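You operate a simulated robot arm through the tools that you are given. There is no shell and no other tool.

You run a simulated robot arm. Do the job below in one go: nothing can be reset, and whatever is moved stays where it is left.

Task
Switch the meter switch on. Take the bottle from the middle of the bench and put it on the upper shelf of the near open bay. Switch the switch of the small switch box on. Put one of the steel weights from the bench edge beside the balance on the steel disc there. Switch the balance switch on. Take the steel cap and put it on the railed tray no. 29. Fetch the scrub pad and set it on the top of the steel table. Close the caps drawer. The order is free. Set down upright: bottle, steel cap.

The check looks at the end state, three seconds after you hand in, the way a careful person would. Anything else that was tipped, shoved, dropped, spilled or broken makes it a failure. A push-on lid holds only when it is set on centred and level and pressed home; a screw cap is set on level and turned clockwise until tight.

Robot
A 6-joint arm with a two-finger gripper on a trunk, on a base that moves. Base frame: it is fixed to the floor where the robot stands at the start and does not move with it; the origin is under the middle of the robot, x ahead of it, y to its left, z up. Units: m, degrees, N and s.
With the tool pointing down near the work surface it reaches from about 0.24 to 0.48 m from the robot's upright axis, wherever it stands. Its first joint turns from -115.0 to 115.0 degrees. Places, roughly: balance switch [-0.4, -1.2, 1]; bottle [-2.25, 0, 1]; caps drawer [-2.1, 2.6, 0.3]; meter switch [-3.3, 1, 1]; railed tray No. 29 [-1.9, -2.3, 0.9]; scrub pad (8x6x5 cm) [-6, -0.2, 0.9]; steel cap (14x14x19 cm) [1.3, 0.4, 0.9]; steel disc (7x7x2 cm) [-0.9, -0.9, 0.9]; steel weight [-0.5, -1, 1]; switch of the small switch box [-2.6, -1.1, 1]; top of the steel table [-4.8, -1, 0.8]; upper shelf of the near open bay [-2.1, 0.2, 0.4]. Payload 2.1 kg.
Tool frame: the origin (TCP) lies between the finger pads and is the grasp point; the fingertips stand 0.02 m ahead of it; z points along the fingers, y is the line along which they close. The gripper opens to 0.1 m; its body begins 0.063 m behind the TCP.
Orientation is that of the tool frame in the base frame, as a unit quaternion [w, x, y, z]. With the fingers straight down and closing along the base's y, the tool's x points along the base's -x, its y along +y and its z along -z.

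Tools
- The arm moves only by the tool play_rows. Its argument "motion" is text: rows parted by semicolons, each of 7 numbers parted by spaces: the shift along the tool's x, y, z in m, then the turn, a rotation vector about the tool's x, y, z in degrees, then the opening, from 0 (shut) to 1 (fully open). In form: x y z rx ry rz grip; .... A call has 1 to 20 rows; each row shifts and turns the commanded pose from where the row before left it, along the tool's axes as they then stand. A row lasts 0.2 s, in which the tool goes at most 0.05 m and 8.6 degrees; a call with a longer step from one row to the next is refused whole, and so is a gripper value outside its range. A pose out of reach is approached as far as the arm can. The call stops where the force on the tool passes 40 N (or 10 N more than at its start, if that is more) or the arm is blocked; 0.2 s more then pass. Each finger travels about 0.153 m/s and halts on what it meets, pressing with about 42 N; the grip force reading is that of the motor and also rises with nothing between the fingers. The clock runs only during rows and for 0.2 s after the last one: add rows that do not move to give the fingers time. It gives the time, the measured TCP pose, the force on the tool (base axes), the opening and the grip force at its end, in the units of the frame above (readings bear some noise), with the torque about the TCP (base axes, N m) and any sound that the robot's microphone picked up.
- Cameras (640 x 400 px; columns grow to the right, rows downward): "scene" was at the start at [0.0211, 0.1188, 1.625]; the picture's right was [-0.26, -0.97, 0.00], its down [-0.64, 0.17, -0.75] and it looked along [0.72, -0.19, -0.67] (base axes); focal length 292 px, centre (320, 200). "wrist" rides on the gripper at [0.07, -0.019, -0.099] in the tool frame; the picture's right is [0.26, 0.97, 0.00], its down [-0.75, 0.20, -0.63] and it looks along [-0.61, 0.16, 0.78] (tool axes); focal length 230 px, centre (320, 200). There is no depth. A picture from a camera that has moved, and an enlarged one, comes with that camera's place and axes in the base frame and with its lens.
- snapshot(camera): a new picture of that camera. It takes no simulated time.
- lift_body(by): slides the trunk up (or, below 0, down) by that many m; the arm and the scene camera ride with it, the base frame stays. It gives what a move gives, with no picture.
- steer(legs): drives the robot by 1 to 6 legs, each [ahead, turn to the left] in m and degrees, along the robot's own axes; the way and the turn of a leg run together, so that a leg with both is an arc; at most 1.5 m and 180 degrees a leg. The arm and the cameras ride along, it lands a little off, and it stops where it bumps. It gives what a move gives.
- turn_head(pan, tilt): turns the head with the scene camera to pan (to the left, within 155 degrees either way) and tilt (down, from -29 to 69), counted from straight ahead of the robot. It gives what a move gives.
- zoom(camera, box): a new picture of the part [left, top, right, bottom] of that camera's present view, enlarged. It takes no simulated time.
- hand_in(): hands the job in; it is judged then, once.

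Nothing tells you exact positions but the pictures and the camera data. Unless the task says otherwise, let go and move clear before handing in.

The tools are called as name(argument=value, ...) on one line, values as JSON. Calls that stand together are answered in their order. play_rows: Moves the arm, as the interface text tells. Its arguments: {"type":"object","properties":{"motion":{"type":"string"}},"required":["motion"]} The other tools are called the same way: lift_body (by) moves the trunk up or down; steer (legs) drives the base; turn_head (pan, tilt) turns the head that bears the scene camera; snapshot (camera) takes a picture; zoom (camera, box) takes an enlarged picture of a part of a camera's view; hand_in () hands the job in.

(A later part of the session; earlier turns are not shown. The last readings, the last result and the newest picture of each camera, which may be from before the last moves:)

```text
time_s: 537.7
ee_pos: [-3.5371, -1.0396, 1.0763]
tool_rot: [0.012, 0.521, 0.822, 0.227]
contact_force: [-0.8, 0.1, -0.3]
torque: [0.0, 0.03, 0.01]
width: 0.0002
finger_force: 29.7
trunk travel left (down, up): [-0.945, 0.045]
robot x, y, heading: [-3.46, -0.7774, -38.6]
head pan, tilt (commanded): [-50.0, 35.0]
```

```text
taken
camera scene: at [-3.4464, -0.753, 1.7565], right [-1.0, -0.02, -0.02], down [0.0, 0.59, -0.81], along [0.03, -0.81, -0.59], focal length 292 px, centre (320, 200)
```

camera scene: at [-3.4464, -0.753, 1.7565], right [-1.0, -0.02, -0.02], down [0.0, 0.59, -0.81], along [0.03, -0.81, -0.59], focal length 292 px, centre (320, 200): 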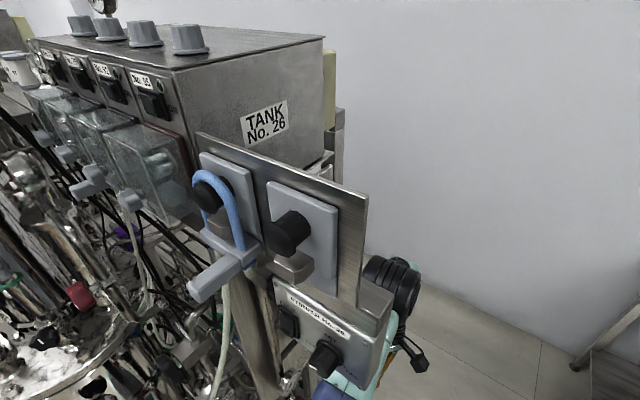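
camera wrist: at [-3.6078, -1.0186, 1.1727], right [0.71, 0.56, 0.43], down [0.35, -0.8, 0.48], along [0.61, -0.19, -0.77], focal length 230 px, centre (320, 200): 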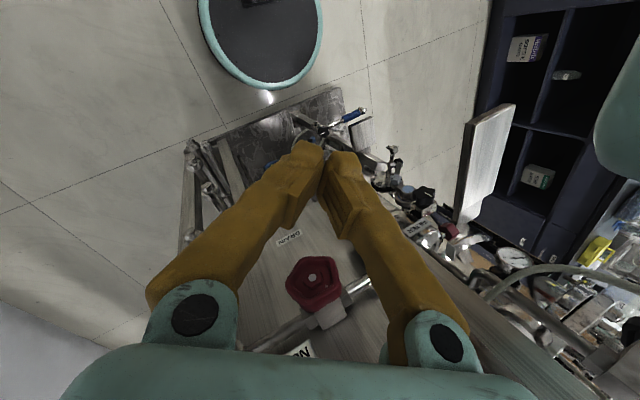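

My arm has wrapped around the outer edge of a "Stirrer No. 26" box that sticks out of the rig's end. Backing straight away along +u should draw it off; I'll try a short reverse.

steer(legs=[[-0.08, 0]])

snapshot(camera="scene")

```text
time_s: 538.9
ee_pos: [-3.6218, -0.979, 1.0819]
tool_rot: [0.005, 0.493, 0.85, 0.185]
contact_force: [-1.2, -3.3, -3.8]
torque: [0.39, -0.15, 0.0]
width: 0.0001
finger_force: 29.7
trunk travel left (down, up): [-0.945, 0.045]
robot x, y, heading: [-3.5213, -0.7277, -38.8]
head pan, tilt (commanded): [-50.0, 35.0]
stopped in leg 1: the robot was blocked; the commanded pose is now the measured one
```

```text
taken
camera scene: at [-3.4423, -0.8308, 1.7665], right [-1.0, -0.02, 0.02], down [-0.03, 0.65, -0.76], along [0.0, -0.76, -0.65], focal length 292 px, centre (320, 200)
```

scene: 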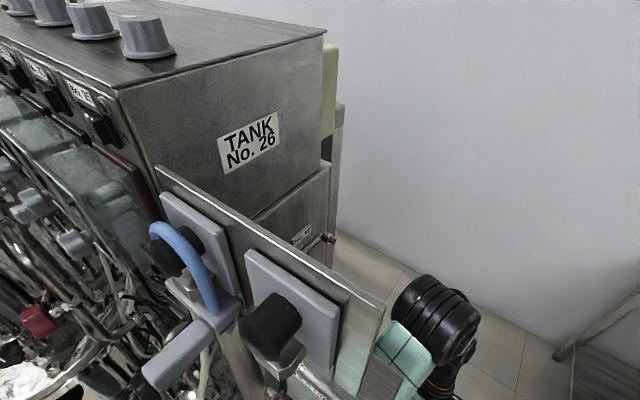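

turn_head(pan=-60, tilt=60)

snapshot(camera="scene")

snapshot(camera="wrist")

```text
time_s: 539.8
ee_pos: [-3.6426, -0.9959, 1.0923]
tool_rot: [-0.01, 0.494, 0.857, 0.15]
contact_force: [0.8, -0.4, 0.1]
torque: [0.02, 0.0, 0.01]
width: 0.0
finger_force: 29.2
trunk travel left (down, up): [-0.945, 0.045]
robot x, y, heading: [-3.5219, -0.7273, -39.1]
head pan, tilt (commanded): [-60.0, 60.0]
```

```text
taken
camera scene: at [-3.4643, -0.8094, 1.7329], right [-0.99, 0.15, 0.03], down [0.12, 0.9, -0.42], along [-0.09, -0.41, -0.91], focal length 292 px, centre (320, 200)
```

scene: 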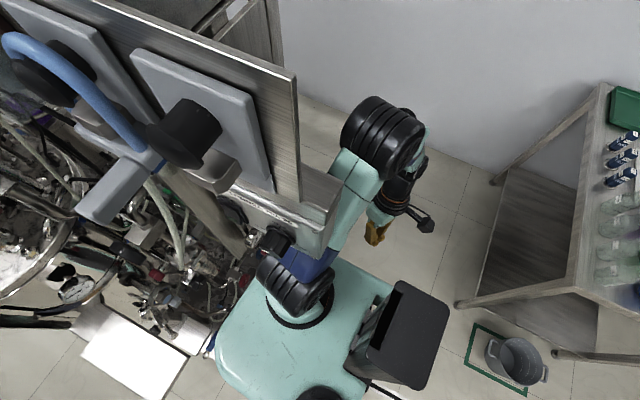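

```text
taken
camera wrist: at [-3.706, -0.9696, 1.1941], right [0.69, 0.67, 0.28], down [0.47, -0.71, 0.53], along [0.55, -0.23, -0.8], focal length 230 px, centre (320, 200)
```

wrist: 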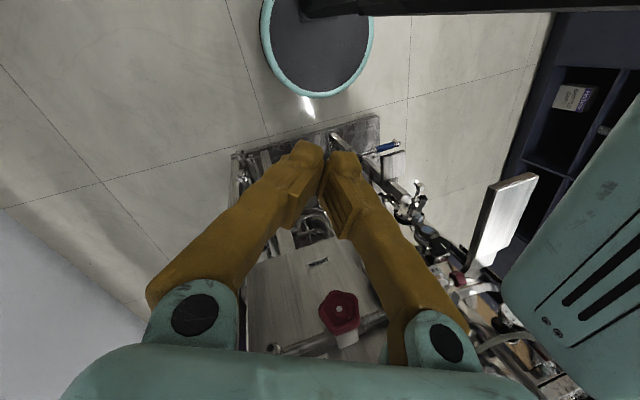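

From above I can see the upper arm lying just outside the box's corner, so continuing along +u is right. Another short reverse.

steer(legs=[[-0.06, 0]])

snapshot(camera="scene")

```text
time_s: 540.4
ee_pos: [-3.7055, -0.7991, 1.1243]
tool_rot: [0.012, 0.5, 0.866, 0.011]
contact_force: [6.0, -5.2, -2.8]
torque: [0.59, 0.56, 0.04]
width: 0.0
finger_force: 29.7
trunk travel left (down, up): [-0.945, 0.045]
robot x, y, heading: [-3.5237, -0.7249, -38.6]
head pan, tilt (commanded): [-60.0, 60.0]
stopped in leg 1: the robot was blocked; the commanded pose is now the measured one
```

```text
taken
camera scene: at [-3.556, -0.5504, 1.7223], right [-0.99, 0.15, -0.04], down [0.15, 0.83, -0.54], along [-0.05, -0.54, -0.84], focal length 292 px, centre (320, 200)
```

scene: 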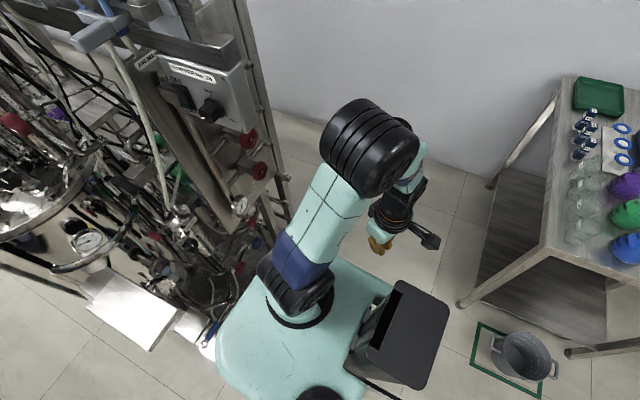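

The arm is free now. I'll let the robot settle.

play_rows(motion="0 0 0 0 0 0 0; 0 0 0 0 0 0 0; 0 0 0 0 0 0 0; 0 0 0 0 0 0 0; 0 0 0 0 0 0 0; 0 0 0 0 0 0 0; 0 0 0 0 0 0 0; 0 0 0 0 0 0 0; 0 0 0 0 0 0 0; 0 0 0 0 0 0 0")

snapshot(camera="scene")

```text
time_s: 540.8
ee_pos: [-3.6799, -0.8153, 1.1128]
tool_rot: [-0.006, 0.438, 0.898, 0.039]
contact_force: [-1.8, -0.3, -1.0]
torque: [-0.01, -0.16, -0.01]
width: 0.0
finger_force: 29.5
trunk travel left (down, up): [-0.945, 0.045]
robot x, y, heading: [-3.5312, -0.7242, -38.8]
head pan, tilt (commanded): [-60.0, 60.0]
stopped in row 1: the arm was blocked; the commanded pose is now the measured one
```

```text
taken
camera scene: at [-3.5467, -0.5016, 1.7211], right [-0.99, 0.15, -0.04], down [0.15, 0.81, -0.57], along [-0.05, -0.57, -0.82], focal length 292 px, centre (320, 200)
```

scene: 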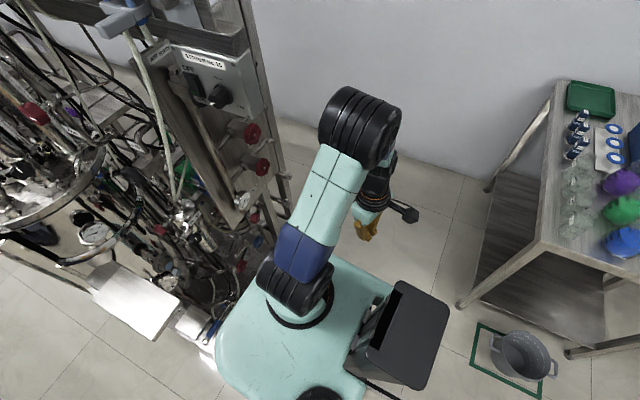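

play_rows(motion="0 0 0 0 0 0 0; 0 0 0 0 0 0 0; 0 0 0 0 0 0 0; 0 0 0 0 0 0 0; 0 0 0 0 0 0 0")

snapshot(camera="scene")

```text
time_s: 541.1
ee_pos: [-3.6618, -0.931, 1.0811]
tool_rot: [-0.042, 0.426, 0.899, 0.092]
contact_force: [0.4, 1.6, 1.9]
torque: [-0.23, 0.1, 0.01]
width: 0.0001
finger_force: 29.5
trunk travel left (down, up): [-0.945, 0.045]
robot x, y, heading: [-3.5276, -0.7208, -38.4]
head pan, tilt (commanded): [-60.0, 60.0]
stopped in row 1: the arm was blocked; the commanded pose is now the measured one
```

```text
taken
camera scene: at [-3.5484, -0.6458, 1.7242], right [-0.99, 0.15, -0.03], down [0.15, 0.86, -0.49], along [-0.05, -0.49, -0.87], focal length 292 px, centre (320, 200)
```

scene: 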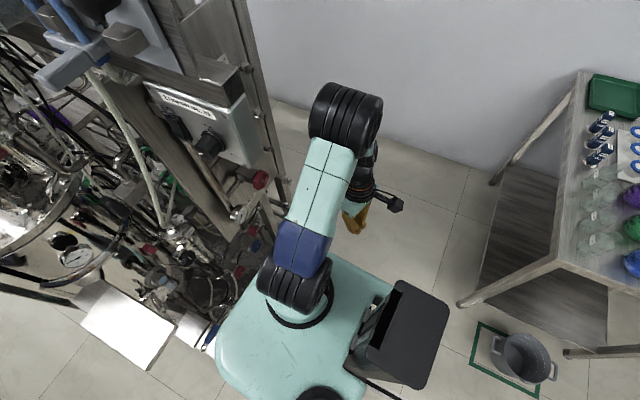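

play_rows(motion="0 0 0 0 0 0 0; 0 0 0 0 0 0 0; 0 0 0 0 0 0 0; 0 0 0 0 0 0 0; 0 0 0 0 0 0 0")

play_rows(motion="0 0 0 0 0 0 0; 0 0 0 0 0 0 0; 0 0 0 0 0 0 0; 0 0 0 0 0 0 0; 0 0 0 0 0 0 0")

snapshot(camera="scene")

```text
time_s: 541.4
ee_pos: [-3.6277, -0.9475, 1.0883]
tool_rot: [-0.053, 0.433, 0.897, 0.068]
contact_force: [-1.5, -1.1, 1.5]
torque: [-0.01, -0.17, -0.01]
width: 0.0
finger_force: 29.6
trunk travel left (down, up): [-0.945, 0.045]
robot x, y, heading: [-3.5218, -0.7264, -38.7]
head pan, tilt (commanded): [-60.0, 60.0]
stopped in row 1: the arm was blocked; the commanded pose is now the measured one
```

```text
time_s: 541.8
ee_pos: [-3.6099, -0.8784, 1.1023]
tool_rot: [-0.049, 0.436, 0.898, 0.029]
contact_force: [-0.9, -1.3, -0.7]
torque: [0.14, -0.12, -0.04]
width: 0.0
finger_force: 30.3
trunk travel left (down, up): [-0.945, 0.045]
robot x, y, heading: [-3.5267, -0.7237, -38.5]
head pan, tilt (commanded): [-60.0, 60.0]
stopped in row 1: the arm was blocked; the commanded pose is now the measured one
```

```text
taken
camera scene: at [-3.4983, -0.6075, 1.7205], right [-0.99, 0.15, 0.0], down [0.13, 0.84, -0.52], along [-0.07, -0.51, -0.86], focal length 292 px, centre (320, 200)
```

scene: 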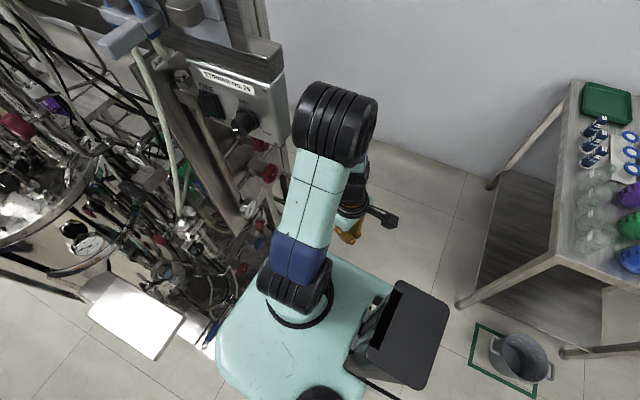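

Nearly settled. I'll back away from the rig now.

steer(legs=[[-0.12, 0]])

snapshot(camera="scene")

```text
time_s: 543.4
ee_pos: [-3.6725, -0.863, 1.0779]
tool_rot: [-0.098, 0.428, 0.895, 0.082]
contact_force: [-0.8, -0.4, 1.0]
torque: [-0.1, -0.05, 0.02]
width: 0.0
finger_force: 29.6
trunk travel left (down, up): [-0.945, 0.045]
robot x, y, heading: [-3.6237, -0.65, -38.6]
head pan, tilt (commanded): [-60.0, 60.0]
stopped in leg 1: the robot was blocked; the commanded pose is now the measured one
```

```text
taken
camera scene: at [-3.636, -0.5429, 1.7229], right [-0.99, 0.15, -0.03], down [0.15, 0.85, -0.51], along [-0.05, -0.51, -0.86], focal length 292 px, centre (320, 200)
```

scene: 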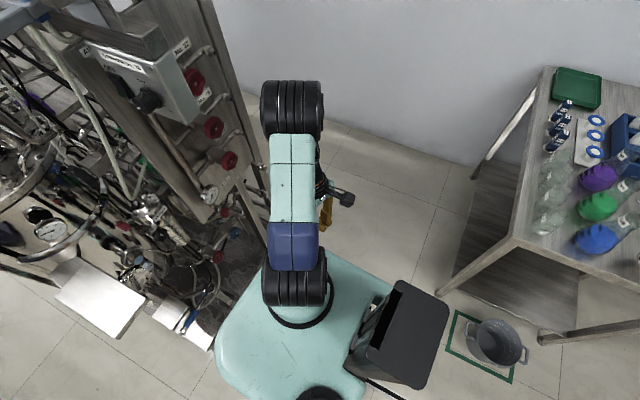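

steer(legs=[[-0.15, 0]])

play_rows(motion="0 0 0 0 0 0 0; 0 0 0 0 0 0 0; 0 0 0 0 0 0 0; 0 0 0 0 0 0 0; 0 0 0 0 0 0 0")

snapshot(camera="scene")

snapshot(camera="wrist")

```text
time_s: 544.1
ee_pos: [-3.6781, -0.8438, 1.0769]
tool_rot: [-0.084, 0.405, 0.908, 0.063]
contact_force: [2.4, -0.9, -1.4]
torque: [0.16, 0.19, -0.01]
width: 0.0
finger_force: 29.3
trunk travel left (down, up): [-0.945, 0.045]
robot x, y, heading: [-3.6245, -0.6429, -38.8]
head pan, tilt (commanded): [-60.0, 60.0]
stopped in leg 1: the robot was blocked; the commanded pose is now the measured one
```

```text
time_s: 545.3
ee_pos: [-3.6746, -0.8486, 1.0786]
tool_rot: [-0.088, 0.404, 0.908, 0.066]
contact_force: [-0.7, -0.5, 0.9]
torque: [-0.07, -0.07, 0.01]
width: 0.0
finger_force: 29.9
trunk travel left (down, up): [-0.945, 0.045]
robot x, y, heading: [-3.626, -0.646, -38.9]
head pan, tilt (commanded): [-60.0, 60.0]
```

```text
taken
camera scene: at [-3.6082, -0.5541, 1.7209], right [-0.99, 0.15, -0.01], down [0.14, 0.85, -0.5], along [-0.07, -0.5, -0.86], focal length 292 px, centre (320, 200)
```

scene: 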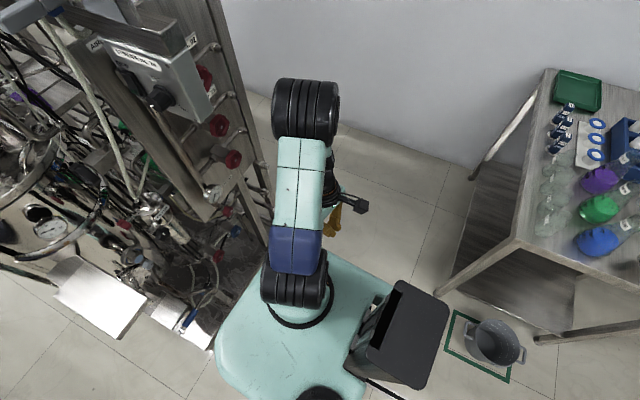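

```text
taken
camera wrist: at [-3.7243, -0.8283, 1.1909], right [0.55, 0.83, 0.1], down [0.71, -0.53, 0.47], along [0.44, -0.18, -0.88], focal length 230 px, centre (320, 200)
```

wrist: 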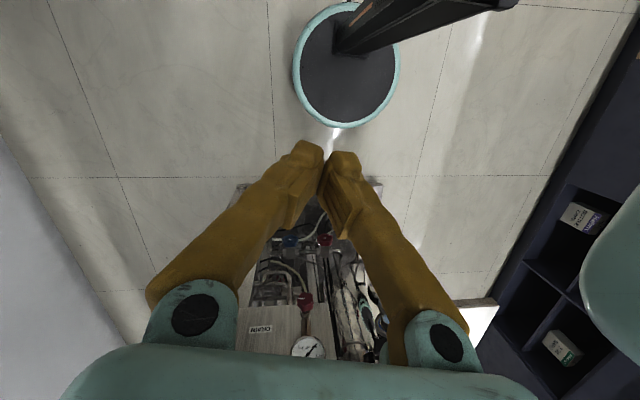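

The robot is stable and upright now. I'll back further away before re-posing the arm.

steer(legs=[[-0.3, 0]])

turn_head(pan=-20, tilt=40)

snapshot(camera="scene")

```text
time_s: 547.4
ee_pos: [-3.9002, -0.6688, 1.0784]
tool_rot: [-0.093, 0.402, 0.908, 0.067]
contact_force: [1.0, 0.1, 0.3]
torque: [0.01, -0.02, 0.05]
width: 0.0
finger_force: 29.4
trunk travel left (down, up): [-0.945, 0.045]
robot x, y, heading: [-3.8628, -0.4589, -38.3]
head pan, tilt (commanded): [-60.0, 60.0]
```

```text
time_s: 548.4
ee_pos: [-3.9007, -0.6673, 1.078]
tool_rot: [-0.093, 0.402, 0.909, 0.066]
contact_force: [-0.1, 0.0, -0.5]
torque: [0.0, -0.02, -0.04]
width: 0.0
finger_force: 28.9
trunk travel left (down, up): [-0.945, 0.045]
robot x, y, heading: [-3.8612, -0.4574, -38.6]
head pan, tilt (commanded): [-20.0, 40.0]
```

```text
taken
camera scene: at [-3.7752, -0.3837, 1.7475], right [-0.85, -0.52, 0.0], down [-0.33, 0.55, -0.77], along [0.4, -0.65, -0.64], focal length 292 px, centre (320, 200)
```

scene: 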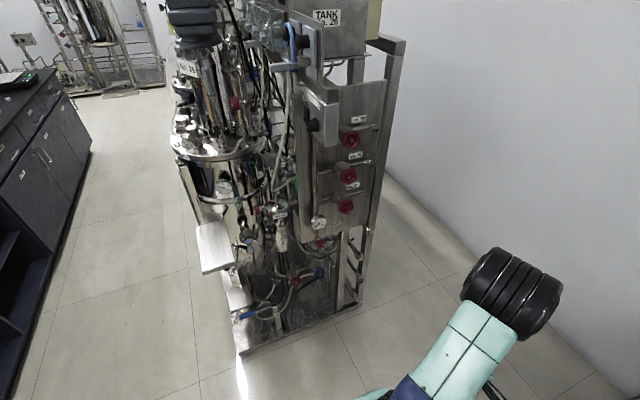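

The rig end looks intact and I'm level. I'll now bring the arm back to its normal forward tool-down pose in small steps.

play_rows(motion="-0.0385 0.0066 -0.0085 0 0 0 0; -0.0385 0.0066 -0.0085 0 0 0 0; -0.0385 0.0066 -0.0085 0 0 0 0; -0.0385 0.0066 -0.0085 0 0 0 0; 0 0 0 1.27 -4.05 -3.03 0; 0 0 0 1.27 -4.05 -3.03 0; 0 0 0 1.27 -4.05 -3.03 0; 0 0 0 0 0 0 0")

```text
time_s: 550.2
ee_pos: [-3.7764, -0.7674, 1.0783]
tool_rot: [-0.003, 0.331, 0.944, 0.0]
contact_force: [0.3, -0.6, -0.1]
torque: [-0.03, -0.03, 0.03]
width: 0.0003
finger_force: 29.4
trunk travel left (down, up): [-0.945, 0.045]
robot x, y, heading: [-3.8588, -0.4583, -38.7]
head pan, tilt (commanded): [-20.0, 40.0]
```

play_rows(motion="-0.015 0.04 -0.02 0 0 0 0; -0.015 0.04 -0.02 0 0 0 0; -0.015 0.04 -0.02 0 0 0 0; -0.015 0.04 0 0 0 0 0; 0 0.02 0 0 0 0 0; 0 0 0 0 0 0 0")

snapshot(camera="wrist")

```text
time_s: 551.6
ee_pos: [-3.6172, -0.6643, 1.1388]
tool_rot: [-0.004, 0.33, 0.944, 0.0]
contact_force: [-0.4, 0.6, -0.7]
torque: [0.03, 0.0, 0.02]
width: 0.0
finger_force: 30.1
trunk travel left (down, up): [-0.945, 0.045]
robot x, y, heading: [-3.859, -0.4559, -38.5]
head pan, tilt (commanded): [-20.0, 40.0]
```

```text
taken
camera wrist: at [-3.6816, -0.6341, 1.2396], right [0.4, 0.92, 0.0], down [0.72, -0.31, 0.62], along [0.57, -0.25, -0.78], focal length 230 px, centre (320, 200)
```

wrist: 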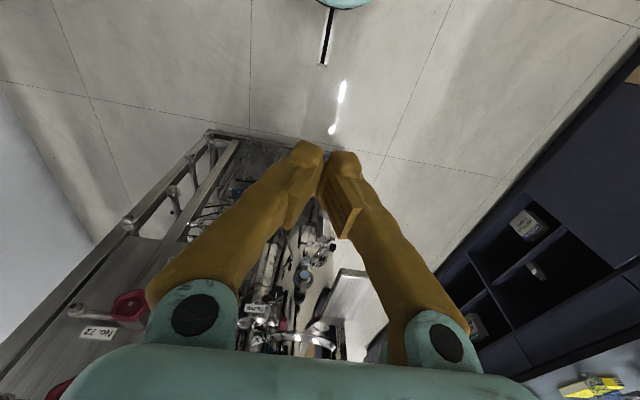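

The arm is back in its normal pose. I'll enter the passage behind the rigs on a line that keeps well clear of both the protruding box and the table.

steer(legs=[[0, -61.7], [0.58, 0]])

turn_head(pan=20, tilt=30)

snapshot(camera="scene")

```text
time_s: 557.6
ee_pos: [-3.9999, -1.3479, 1.1384]
tool_rot: [-0.002, 0.756, 0.655, 0.001]
contact_force: [0.2, -0.6, 0.0]
torque: [-0.03, -0.01, -0.05]
width: 0.0
finger_force: 29.4
trunk travel left (down, up): [-0.945, 0.045]
robot x, y, heading: [-3.9447, -1.0339, -98.2]
head pan, tilt (commanded): [-20.0, 40.0]
```

```text
time_s: 558.7
ee_pos: [-3.9999, -1.3497, 1.1383]
tool_rot: [-0.003, 0.756, 0.655, 0.002]
contact_force: [-0.4, 0.4, 0.5]
torque: [0.01, -0.03, 0.0]
width: 0.0
finger_force: 29.7
trunk travel left (down, up): [-0.945, 0.045]
robot x, y, heading: [-3.9468, -1.0337, -98.0]
head pan, tilt (commanded): [20.0, 30.0]
```

```text
taken
camera scene: at [-3.7798, -1.0821, 1.7629], right [-0.98, -0.2, 0.0], down [-0.1, 0.49, -0.87], along [0.18, -0.85, -0.5], focal length 292 px, centre (320, 200)
```

scene: 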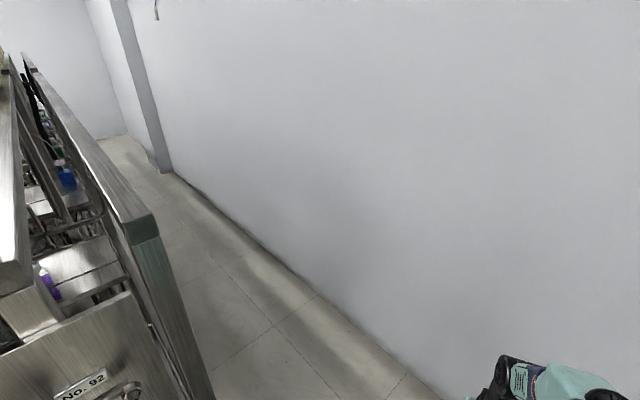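

steer(legs=[[0, -19], [0.5, 0], [0, 82]])

turn_head(pan=15, tilt=25)

snapshot(camera="scene")

turn_head(pan=50, tilt=30)

snapshot(camera="scene")

```text
time_s: 566.2
ee_pos: [-3.9331, -1.6897, 1.1392]
tool_rot: [-0.003, 0.318, 0.948, 0.0]
contact_force: [-0.1, 0.2, 1.0]
torque: [-0.01, -0.02, 0.02]
width: 0.0
finger_force: 29.5
trunk travel left (down, up): [-0.945, 0.045]
robot x, y, heading: [-4.1812, -1.4919, -36.9]
head pan, tilt (commanded): [20.0, 30.0]
```

```text
time_s: 566.8
ee_pos: [-3.9349, -1.6898, 1.1385]
tool_rot: [-0.003, 0.318, 0.948, 0.001]
contact_force: [-0.2, 0.3, 0.4]
torque: [0.01, -0.01, 0.01]
width: 0.0
finger_force: 29.4
trunk travel left (down, up): [-0.945, 0.045]
robot x, y, heading: [-4.187, -1.4871, -37.2]
head pan, tilt (commanded): [15.0, 25.0]
```

```text
taken
camera scene: at [-4.0607, -1.3771, 1.7708], right [-0.38, -0.93, 0.0], down [-0.39, 0.16, -0.91], along [0.84, -0.34, -0.42], focal length 292 px, centre (320, 200)
```

scene: 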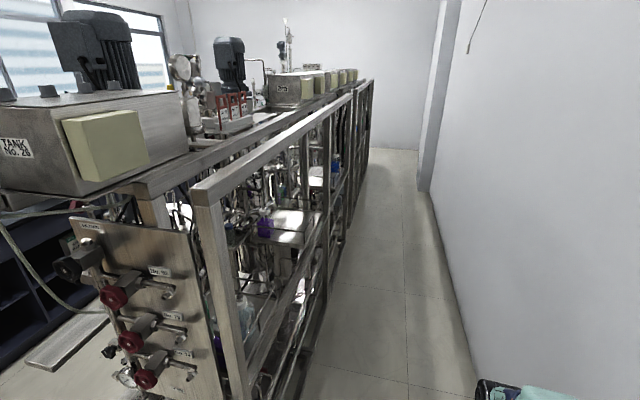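

```text
time_s: 567.8
ee_pos: [-3.9339, -1.6908, 1.14]
tool_rot: [-0.003, 0.318, 0.948, 0.0]
contact_force: [-0.6, 0.1, 0.0]
torque: [0.02, -0.01, 0.02]
width: 0.0
finger_force: 29.9
trunk travel left (down, up): [-0.945, 0.045]
robot x, y, heading: [-4.1837, -1.4904, -37.2]
head pan, tilt (commanded): [50.0, 30.0]
```

```text
taken
camera scene: at [-4.0578, -1.3224, 1.7629], right [0.22, -0.97, 0.0], down [-0.49, -0.11, -0.87], along [0.84, 0.19, -0.5], focal length 292 px, centre (320, 200)
```

scene: 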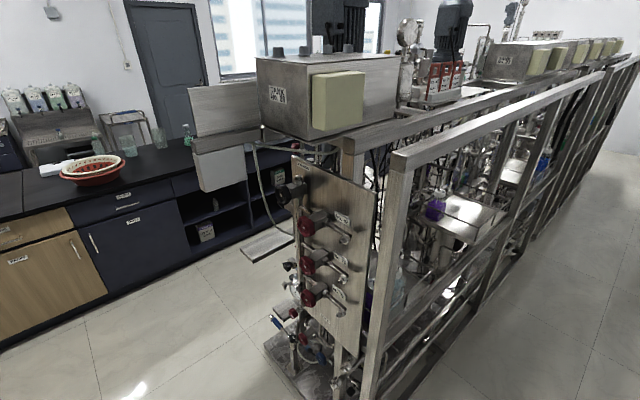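

The passage behind the rigs is open. I'll drive along it toward tray No. 29.

steer(legs=[[0, 2.2], [1.2, 0]])

turn_head(pan=10, tilt=25)

snapshot(camera="scene")

turn_head(pan=50, tilt=30)

snapshot(camera="scene")

```text
time_s: 574.3
ee_pos: [-2.9559, -2.3823, 1.1396]
tool_rot: [-0.004, 0.309, 0.951, 0.001]
contact_force: [1.1, 0.1, -0.5]
torque: [-0.02, 0.0, -0.01]
width: 0.0
finger_force: 30.0
trunk travel left (down, up): [-0.945, 0.045]
robot x, y, heading: [-3.2066, -2.1875, -36.0]
head pan, tilt (commanded): [50.0, 30.0]
```

```text
time_s: 575.4
ee_pos: [-2.9536, -2.3821, 1.1378]
tool_rot: [-0.003, 0.31, 0.951, 0.0]
contact_force: [0.0, 0.1, -0.9]
torque: [-0.01, 0.02, 0.0]
width: 0.0
finger_force: 29.2
trunk travel left (down, up): [-0.945, 0.045]
robot x, y, heading: [-3.2082, -2.184, -36.1]
head pan, tilt (commanded): [10.0, 25.0]
```

```text
taken
camera scene: at [-3.0896, -2.0792, 1.7708], right [-0.44, -0.9, 0.0], down [-0.38, 0.19, -0.91], along [0.81, -0.4, -0.42], focal length 292 px, centre (320, 200)
```

scene: 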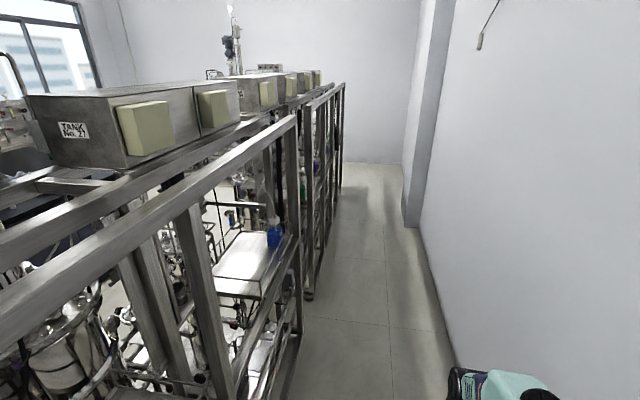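

```text
time_s: 576.4
ee_pos: [-2.9531, -2.3827, 1.139]
tool_rot: [-0.004, 0.309, 0.951, 0.0]
contact_force: [0.1, -0.2, -0.3]
torque: [-0.01, -0.04, -0.03]
width: 0.0002
finger_force: 29.4
trunk travel left (down, up): [-0.945, 0.045]
robot x, y, heading: [-3.206, -2.192, -35.9]
head pan, tilt (commanded): [50.0, 30.0]
```

```text
taken
camera scene: at [-3.0846, -2.0174, 1.7629], right [0.24, -0.97, 0.0], down [-0.49, -0.12, -0.87], along [0.84, 0.21, -0.5], focal length 292 px, centre (320, 200)
```

scene: 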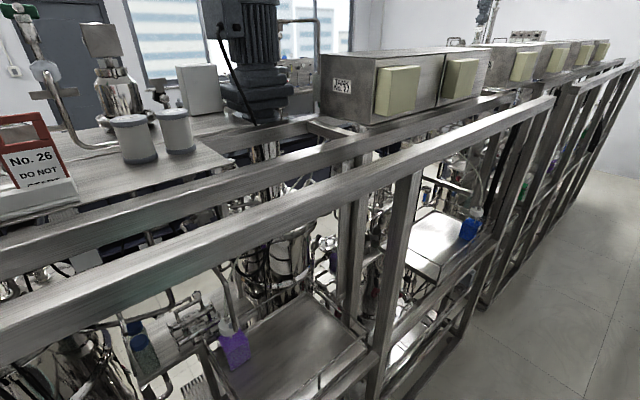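

steer(legs=[[0.75, 0]])

turn_head(pan=60, tilt=35)

snapshot(camera="scene")

turn_head(pan=90, tilt=40)

snapshot(camera="scene")

```text
time_s: 580.6
ee_pos: [-2.3403, -2.8309, 1.139]
tool_rot: [-0.003, 0.31, 0.951, 0.0]
contact_force: [-1.0, 0.3, -0.5]
torque: [0.02, -0.02, 0.03]
width: 0.0
finger_force: 29.1
trunk travel left (down, up): [-0.945, 0.045]
robot x, y, heading: [-2.5916, -2.6402, -36.0]
head pan, tilt (commanded): [50.0, 30.0]
```

```text
time_s: 581.3
ee_pos: [-2.3402, -2.8315, 1.1379]
tool_rot: [-0.003, 0.31, 0.951, 0.0]
contact_force: [-0.6, 0.2, -0.1]
torque: [0.01, 0.03, -0.02]
width: 0.0
finger_force: 29.5
trunk travel left (down, up): [-0.945, 0.045]
robot x, y, heading: [-2.5912, -2.6417, -36.1]
head pan, tilt (commanded): [60.0, 35.0]
```

```text
taken
camera scene: at [-2.4762, -2.4531, 1.7551], right [0.4, -0.92, 0.0], down [-0.52, -0.23, -0.82], along [0.75, 0.33, -0.57], focal length 292 px, centre (320, 200)
```

scene: 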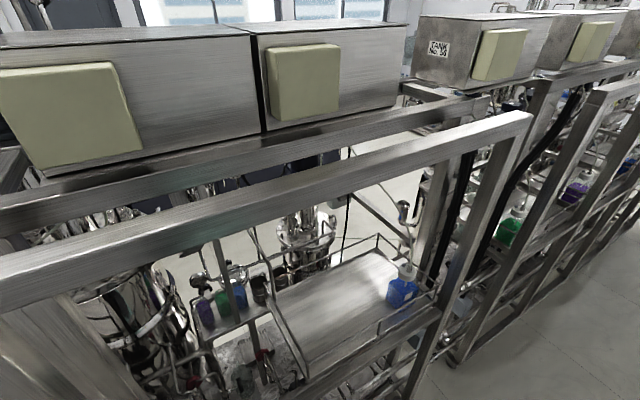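

```text
time_s: 582.2
ee_pos: [-2.3386, -2.8342, 1.1389]
tool_rot: [-0.004, 0.31, 0.951, 0.0]
contact_force: [0.7, 0.9, 1.0]
torque: [0.01, -0.02, 0.02]
width: 0.0001
finger_force: 29.8
trunk travel left (down, up): [-0.945, 0.045]
robot x, y, heading: [-2.5873, -2.6365, -36.1]
head pan, tilt (commanded): [90.0, 40.0]
```

```text
taken
camera scene: at [-2.5067, -2.4202, 1.7475], right [0.81, -0.59, 0.0], down [-0.38, -0.52, -0.77], along [0.45, 0.62, -0.64], focal length 292 px, centre (320, 200)
```

scene: 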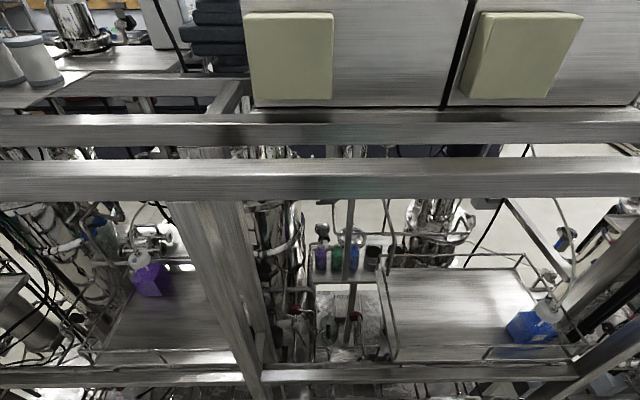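

I can see tray No. 29 from behind, with ample free space left of the blue bottle. I'll lower the trunk for a level look at the opening.

lift_body(by=-0.4)

turn_head(pan=90, tilt=25)

snapshot(camera="scene")

turn_head(pan=60, tilt=25)

snapshot(camera="scene")

```text
time_s: 586.1
ee_pos: [-2.34, -2.833, 0.738]
tool_rot: [-0.004, 0.31, 0.951, 0.0]
contact_force: [-0.1, -0.2, -0.1]
torque: [0.01, -0.01, 0.05]
width: 0.0003
finger_force: 29.7
trunk travel left (down, up): [-0.545, 0.445]
robot x, y, heading: [-2.5879, -2.6383, -36.2]
head pan, tilt (commanded): [90.0, 40.0]
```

```text
time_s: 586.8
ee_pos: [-2.3393, -2.8326, 0.7391]
tool_rot: [-0.003, 0.311, 0.951, 0.0]
contact_force: [1.8, 0.3, 0.5]
torque: [-0.01, 0.0, -0.01]
width: 0.0
finger_force: 29.6
trunk travel left (down, up): [-0.545, 0.445]
robot x, y, heading: [-2.5904, -2.6361, -36.0]
head pan, tilt (commanded): [90.0, 25.0]
```

```text
taken
camera scene: at [-2.5025, -2.4142, 1.3707], right [0.81, -0.59, 0.0], down [-0.25, -0.34, -0.91], along [0.53, 0.73, -0.42], focal length 292 px, centre (320, 200)
```

scene: 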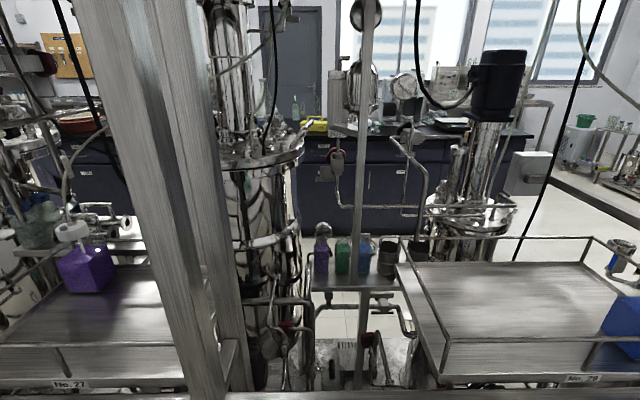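

```text
time_s: 587.8
ee_pos: [-2.3392, -2.8324, 0.7384]
tool_rot: [-0.004, 0.31, 0.951, -0.001]
contact_force: [1.1, 0.7, 0.4]
torque: [0.05, 0.01, 0.01]
width: 0.0
finger_force: 29.5
trunk travel left (down, up): [-0.545, 0.445]
robot x, y, heading: [-2.5922, -2.6348, -36.1]
head pan, tilt (commanded): [60.0, 25.0]
```

```text
taken
camera scene: at [-2.4727, -2.4513, 1.3708], right [0.4, -0.91, 0.0], down [-0.39, -0.17, -0.91], along [0.83, 0.37, -0.42], focal length 292 px, centre (320, 200)
```

scene: 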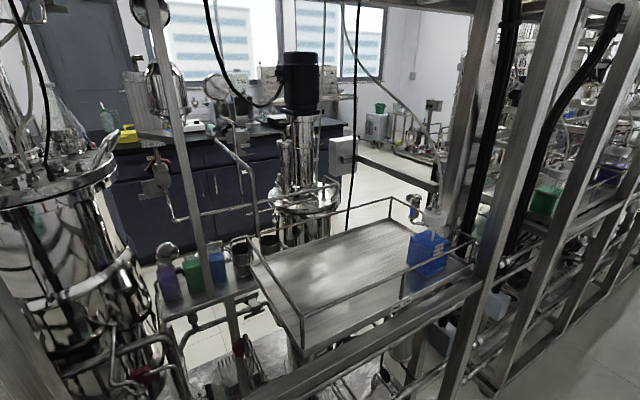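

The tray labels (No. 27, No. 29) face this side, so placing from behind is right: I'll stand at u≈1.16 and set the cap down over the back rail with a 30° tilted grip. Now I go back for the cap by the same way.

lift_body(by=0.4)

steer(legs=[[-1.0, 0], [-0.95, 0]])

turn_head(pan=120, tilt=35)

snapshot(camera="scene")

```text
time_s: 591.6
ee_pos: [-2.3379, -2.8329, 1.1387]
tool_rot: [-0.003, 0.31, 0.951, 0.0]
contact_force: [-0.6, 0.7, 0.5]
torque: [0.01, -0.01, -0.02]
width: 0.0001
finger_force: 29.4
trunk travel left (down, up): [-0.945, 0.045]
robot x, y, heading: [-2.594, -2.6371, -36.1]
head pan, tilt (commanded): [60.0, 25.0]
```

```text
time_s: 601.5
ee_pos: [-3.9457, -1.6784, 1.1384]
tool_rot: [-0.004, 0.3, 0.954, 0.001]
contact_force: [0.3, -0.1, 0.2]
torque: [-0.02, 0.01, 0.01]
width: 0.0
finger_force: 29.7
trunk travel left (down, up): [-0.945, 0.045]
robot x, y, heading: [-4.1989, -1.4899, -35.2]
head pan, tilt (commanded): [60.0, 25.0]
```

```text
time_s: 602.8
ee_pos: [-3.9462, -1.6776, 1.1393]
tool_rot: [-0.004, 0.3, 0.954, 0.0]
contact_force: [0.5, -0.2, -1.0]
torque: [-0.06, -0.01, 0.01]
width: 0.0
finger_force: 29.2
trunk travel left (down, up): [-0.945, 0.045]
robot x, y, heading: [-4.199, -1.4863, -34.6]
head pan, tilt (commanded): [120.0, 35.0]
```

```text
taken
camera scene: at [-4.1636, -1.2507, 1.7551], right [1.0, -0.09, 0.0], down [-0.05, -0.57, -0.82], along [0.07, 0.82, -0.57], focal length 292 px, centre (320, 200)
```

scene: 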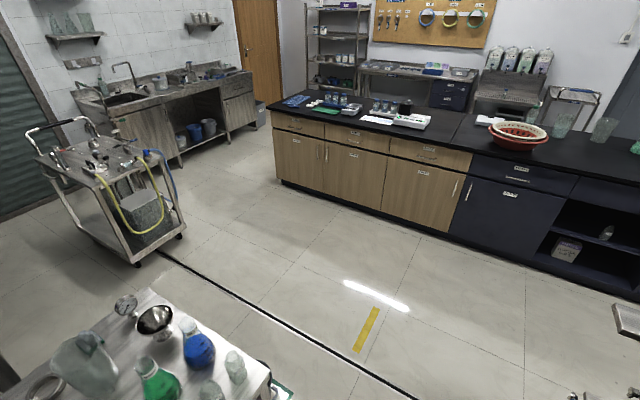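

steer(legs=[[0, 95.5], [0.52, 0], [0, 20], [0.58, 0], [0, -26], [0.72, 0]])

turn_head(pan=-90, tilt=25)

snapshot(camera="scene")

```text
time_s: 618.6
ee_pos: [-3.2141, 0.3494, 1.1391]
tool_rot: [-0.002, -0.454, 0.891, -0.002]
contact_force: [-0.7, 0.6, -0.6]
torque: [0.01, -0.01, 0.01]
width: 0.0
finger_force: 29.3
trunk travel left (down, up): [-0.945, 0.045]
robot x, y, heading: [-3.4097, 0.0969, 53.9]
head pan, tilt (commanded): [120.0, 35.0]
```

```text
time_s: 621.6
ee_pos: [-3.2141, 0.3498, 1.1388]
tool_rot: [-0.003, -0.454, 0.891, -0.003]
contact_force: [-0.1, 0.0, -0.7]
torque: [0.0, 0.01, 0.0]
width: 0.0001
finger_force: 29.2
trunk travel left (down, up): [-0.945, 0.045]
robot x, y, heading: [-3.4093, 0.1012, 53.8]
head pan, tilt (commanded): [-90.0, 25.0]
```

```text
taken
camera scene: at [-3.4824, 0.078, 1.7708], right [-0.59, -0.81, 0.0], down [-0.34, 0.25, -0.91], along [0.73, -0.53, -0.42], focal length 292 px, centre (320, 200)
```

scene: 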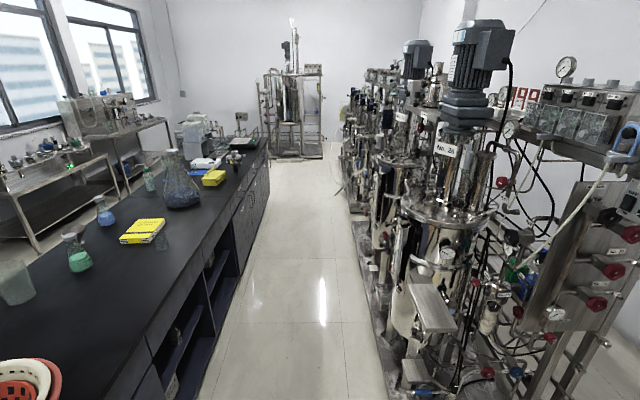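

steer(legs=[[0, -88.5], [1.2, 0]])

steer(legs=[[1.2, 0]])

turn_head(pan=70, tilt=40)

snapshot(camera="scene")

```text
time_s: 631.5
ee_pos: [-2.2039, -0.7975, 1.1386]
tool_rot: [-0.003, 0.306, 0.952, 0.0]
contact_force: [0.8, 0.5, -0.4]
torque: [0.01, 0.01, 0.02]
width: 0.0
finger_force: 29.8
trunk travel left (down, up): [-0.945, 0.045]
robot x, y, heading: [-2.4597, -0.6066, -35.7]
head pan, tilt (commanded): [-90.0, 25.0]
```

```text
time_s: 637.6
ee_pos: [-1.2155, -1.4912, 1.138]
tool_rot: [-0.003, 0.3, 0.954, 0.0]
contact_force: [0.0, -0.3, 0.5]
torque: [0.01, 0.02, 0.03]
width: 0.0
finger_force: 29.6
trunk travel left (down, up): [-0.945, 0.045]
robot x, y, heading: [-1.473, -1.2991, -34.9]
head pan, tilt (commanded): [-90.0, 25.0]
```

```text
time_s: 640.0
ee_pos: [-1.2155, -1.4901, 1.1394]
tool_rot: [-0.004, 0.3, 0.954, 0.0]
contact_force: [0.3, 0.0, 0.5]
torque: [-0.01, -0.01, 0.0]
width: 0.0002
finger_force: 29.3
trunk travel left (down, up): [-0.945, 0.045]
robot x, y, heading: [-1.4717, -1.3037, -35.0]
head pan, tilt (commanded): [70.0, 40.0]
```

```text
taken
camera scene: at [-1.3722, -1.1038, 1.7475], right [0.58, -0.82, 0.0], down [-0.53, -0.37, -0.77], along [0.63, 0.44, -0.64], focal length 292 px, centre (320, 200)
```

scene: 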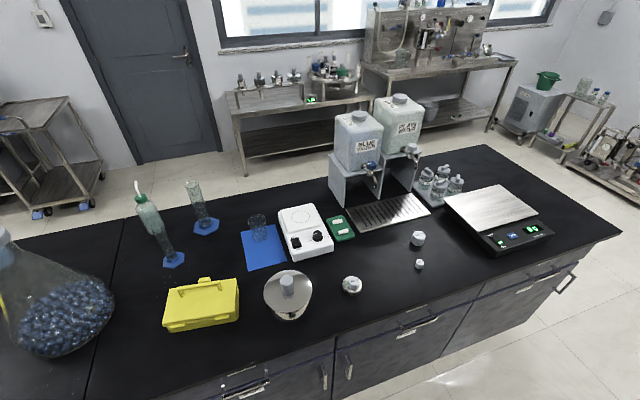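

lift_body(by=0.04)

steer(legs=[[0, 79.2], [0.24, 0], [0, 10.8]])

turn_head(pan=0, tilt=50)

snapshot(camera="scene")

snapshot(camera="wrist")

```text
time_s: 640.9
ee_pos: [-1.2154, -1.4905, 1.1784]
tool_rot: [-0.003, 0.299, 0.954, 0.001]
contact_force: [0.2, 0.2, -0.5]
torque: [0.0, -0.02, 0.03]
width: 0.0002
finger_force: 29.8
trunk travel left (down, up): [-0.985, 0.005]
robot x, y, heading: [-1.4751, -1.3041, -34.8]
head pan, tilt (commanded): [70.0, 40.0]
```

```text
time_s: 646.8
ee_pos: [-1.1233, -0.8708, 1.178]
tool_rot: [-0.003, -0.474, 0.88, -0.003]
contact_force: [-0.4, -0.7, 0.3]
torque: [0.0, -0.01, -0.01]
width: 0.0003
finger_force: 29.7
trunk travel left (down, up): [-0.985, 0.005]
robot x, y, heading: [-1.306, -1.1296, 56.7]
head pan, tilt (commanded): [70.0, 40.0]
```

```text
time_s: 648.2
ee_pos: [-1.1253, -0.8718, 1.1789]
tool_rot: [-0.002, -0.474, 0.881, -0.003]
contact_force: [-0.9, 0.2, 0.4]
torque: [0.0, -0.01, 0.01]
width: 0.0
finger_force: 30.6
trunk travel left (down, up): [-0.985, 0.005]
robot x, y, heading: [-1.3106, -1.1337, 56.7]
head pan, tilt (commanded): [0.0, 50.0]
```

```text
taken
camera scene: at [-1.4148, -1.0406, 1.7733], right [0.84, -0.55, 0.0], down [-0.42, -0.64, -0.64], along [0.35, 0.54, -0.77], focal length 292 px, centre (320, 200)
```

scene: 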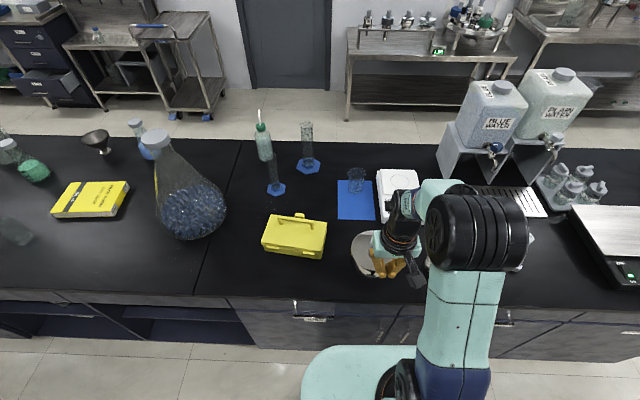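

```text
taken
camera wrist: at [-1.1467, -0.9383, 1.2795], right [-0.95, 0.32, 0.0], down [0.25, 0.74, 0.62], along [0.2, 0.59, -0.78], focal length 230 px, centre (320, 200)
```

wrist: 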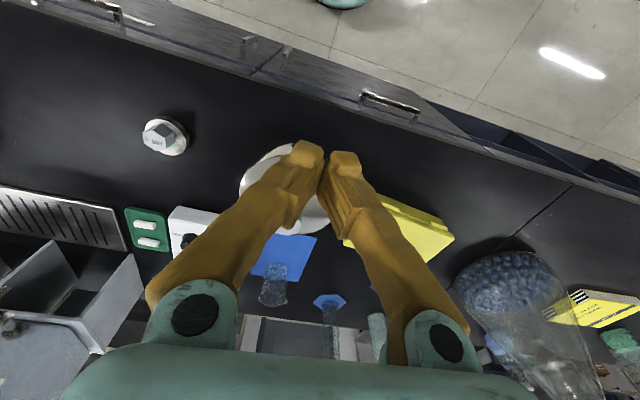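

I'm 0.44 m from the cap. I'll tilt the tool to 30° and open the gripper at height.

play_rows(motion="-0.016 -0.002 -0.036 0 -6 0 0.3; -0.0197 -0.002 -0.0341 0 -6 0 0.6; -0.0231 -0.002 -0.0319 0 -6 0 0.8; -0.0263 -0.002 -0.0293 0 -6 0 0.8; -0.0292 -0.002 -0.0264 0 -6 0 0.8; 0 0 0 0 0 0 0.8")

lift_body(by=-0.2)

snapshot(camera="wrist")

zoom(camera="scene", box=[300, 120, 480, 300])

```text
time_s: 649.6
ee_pos: [-1.0702, -0.8085, 1.362]
tool_rot: [0.226, -0.459, 0.85, 0.122]
contact_force: [0.3, 0.4, -0.5]
torque: [0.0, 0.0, 0.0]
width: 0.0801
finger_force: 0.1
trunk travel left (down, up): [-0.985, 0.005]
robot x, y, heading: [-1.3083, -1.134, 56.4]
head pan, tilt (commanded): [0.0, 50.0]
```

```text
time_s: 651.8
ee_pos: [-1.0714, -0.8084, 1.1604]
tool_rot: [0.225, -0.459, 0.851, 0.121]
contact_force: [0.3, -0.3, 0.1]
torque: [0.02, -0.02, -0.01]
width: 0.0801
finger_force: 0.0
trunk travel left (down, up): [-0.785, 0.205]
robot x, y, heading: [-1.3098, -1.1322, 56.5]
head pan, tilt (commanded): [0.0, 50.0]
```

```text
taken
camera wrist: at [-1.1154, -0.9093, 1.2138], right [-0.93, 0.34, -0.13], down [0.02, 0.4, 0.92], along [0.37, 0.85, -0.38], focal length 230 px, centre (320, 200)
```

wrist: 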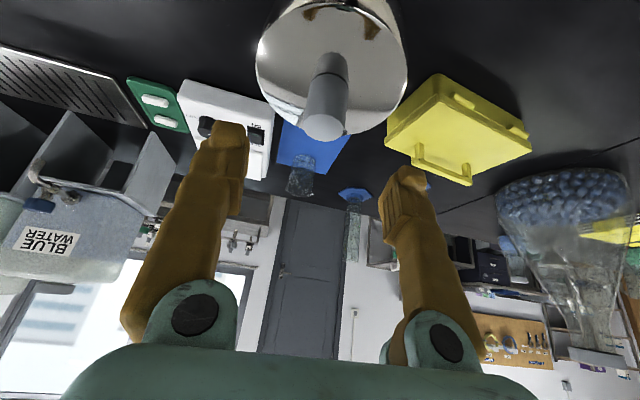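

```text
2.22 times, centred on (390, 210) of scene
camera zoom: at [-1.4147, -1.041, 1.5734], right [0.83, -0.55, 0.0], down [-0.42, -0.64, -0.64], along [0.35, 0.54, -0.77], focal length 650 px, centre (164, 178)
```

zoom: 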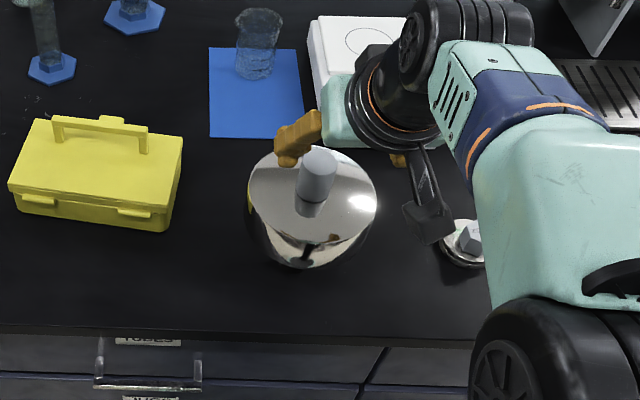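

play_rows(motion="0.0023 0 0.0236 0 0 0 0.8; 0.0023 0 0.0236 0 0 0 0.8; 0.0023 0 0.0236 0 0 0 0.8; 0 0 0 0 0 0 0.8")

snapshot(camera="wrist")

zoom(camera="scene", box=[320, 140, 460, 280])

```text
time_s: 652.8
ee_pos: [-1.0553, -0.7863, 1.0951]
tool_rot: [0.225, -0.459, 0.851, 0.12]
contact_force: [0.9, 0.0, -1.0]
torque: [-0.03, 0.01, 0.02]
width: 0.0799
finger_force: 0.1
trunk travel left (down, up): [-0.785, 0.205]
robot x, y, heading: [-1.3061, -1.1318, 56.8]
head pan, tilt (commanded): [0.0, 50.0]
```

```text
taken
camera wrist: at [-1.0996, -0.8873, 1.1463], right [-0.93, 0.34, -0.13], down [0.02, 0.4, 0.92], along [0.37, 0.85, -0.38], focal length 230 px, centre (320, 200)
```

wrist: 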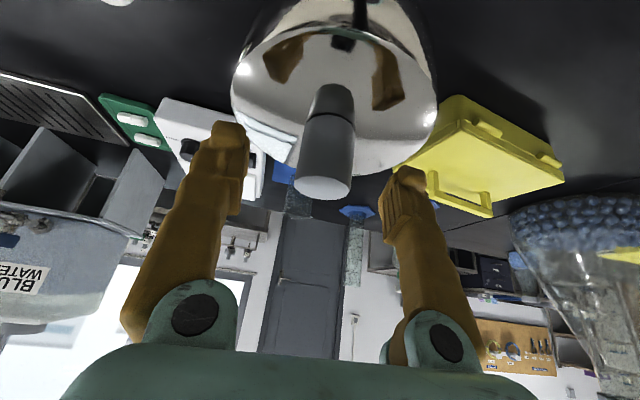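

```text
2.86 times, centred on (390, 210) of scene
camera zoom: at [-1.4149, -1.0412, 1.5733], right [0.83, -0.55, 0.0], down [-0.42, -0.64, -0.64], along [0.35, 0.54, -0.77], focal length 836 px, centre (120, 171)
```

zoom: 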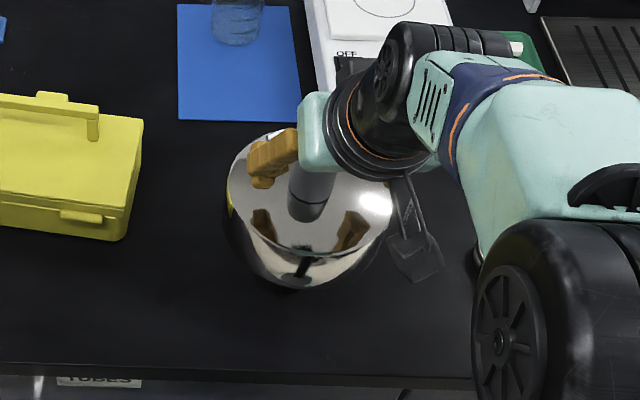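

play_rows(motion="0.0012 0 0.0118 0 0 0 0.8; 0.0011 0 0.0095 0 0 0 0.8; 0 0 0 0 0 0 0.8; 0 0 0 0 0 0 0.5; 0 0 0 0 0 0 0.3; 0 0 0 0 0 0 0.2; 0 0 0 0 0 0 0.2")

snapshot(camera="wrist")

zoom(camera="scene", box=[320, 140, 460, 280])

```text
time_s: 654.4
ee_pos: [-1.0499, -0.7773, 1.0752]
tool_rot: [0.226, -0.459, 0.851, 0.119]
contact_force: [1.2, 0.1, 0.0]
torque: [0.01, -0.18, 0.04]
width: 0.0345
finger_force: 42.3
trunk travel left (down, up): [-0.785, 0.205]
robot x, y, heading: [-1.3072, -1.1327, 56.7]
head pan, tilt (commanded): [0.0, 50.0]
```

```text
taken
camera wrist: at [-1.094, -0.8792, 1.128], right [-0.93, 0.34, -0.13], down [0.02, 0.4, 0.92], along [0.37, 0.85, -0.38], focal length 230 px, centre (320, 200)
```

wrist: 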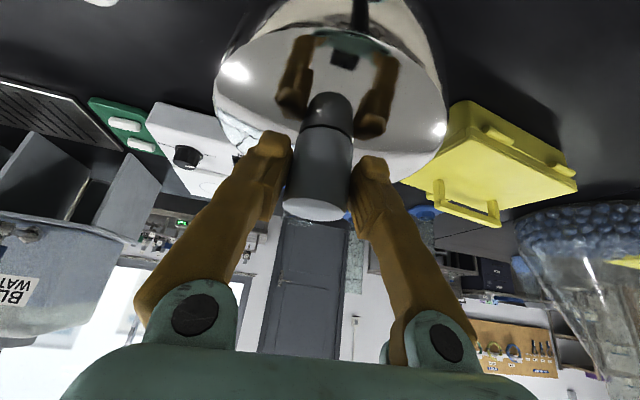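

```text
2.86 times, centred on (390, 210) of scene
camera zoom: at [-1.4145, -1.0408, 1.5733], right [0.83, -0.55, 0.0], down [-0.42, -0.64, -0.64], along [0.35, 0.54, -0.77], focal length 836 px, centre (120, 171)
```

zoom: 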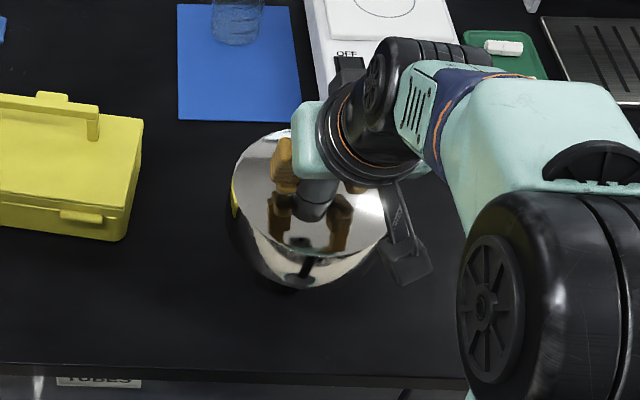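

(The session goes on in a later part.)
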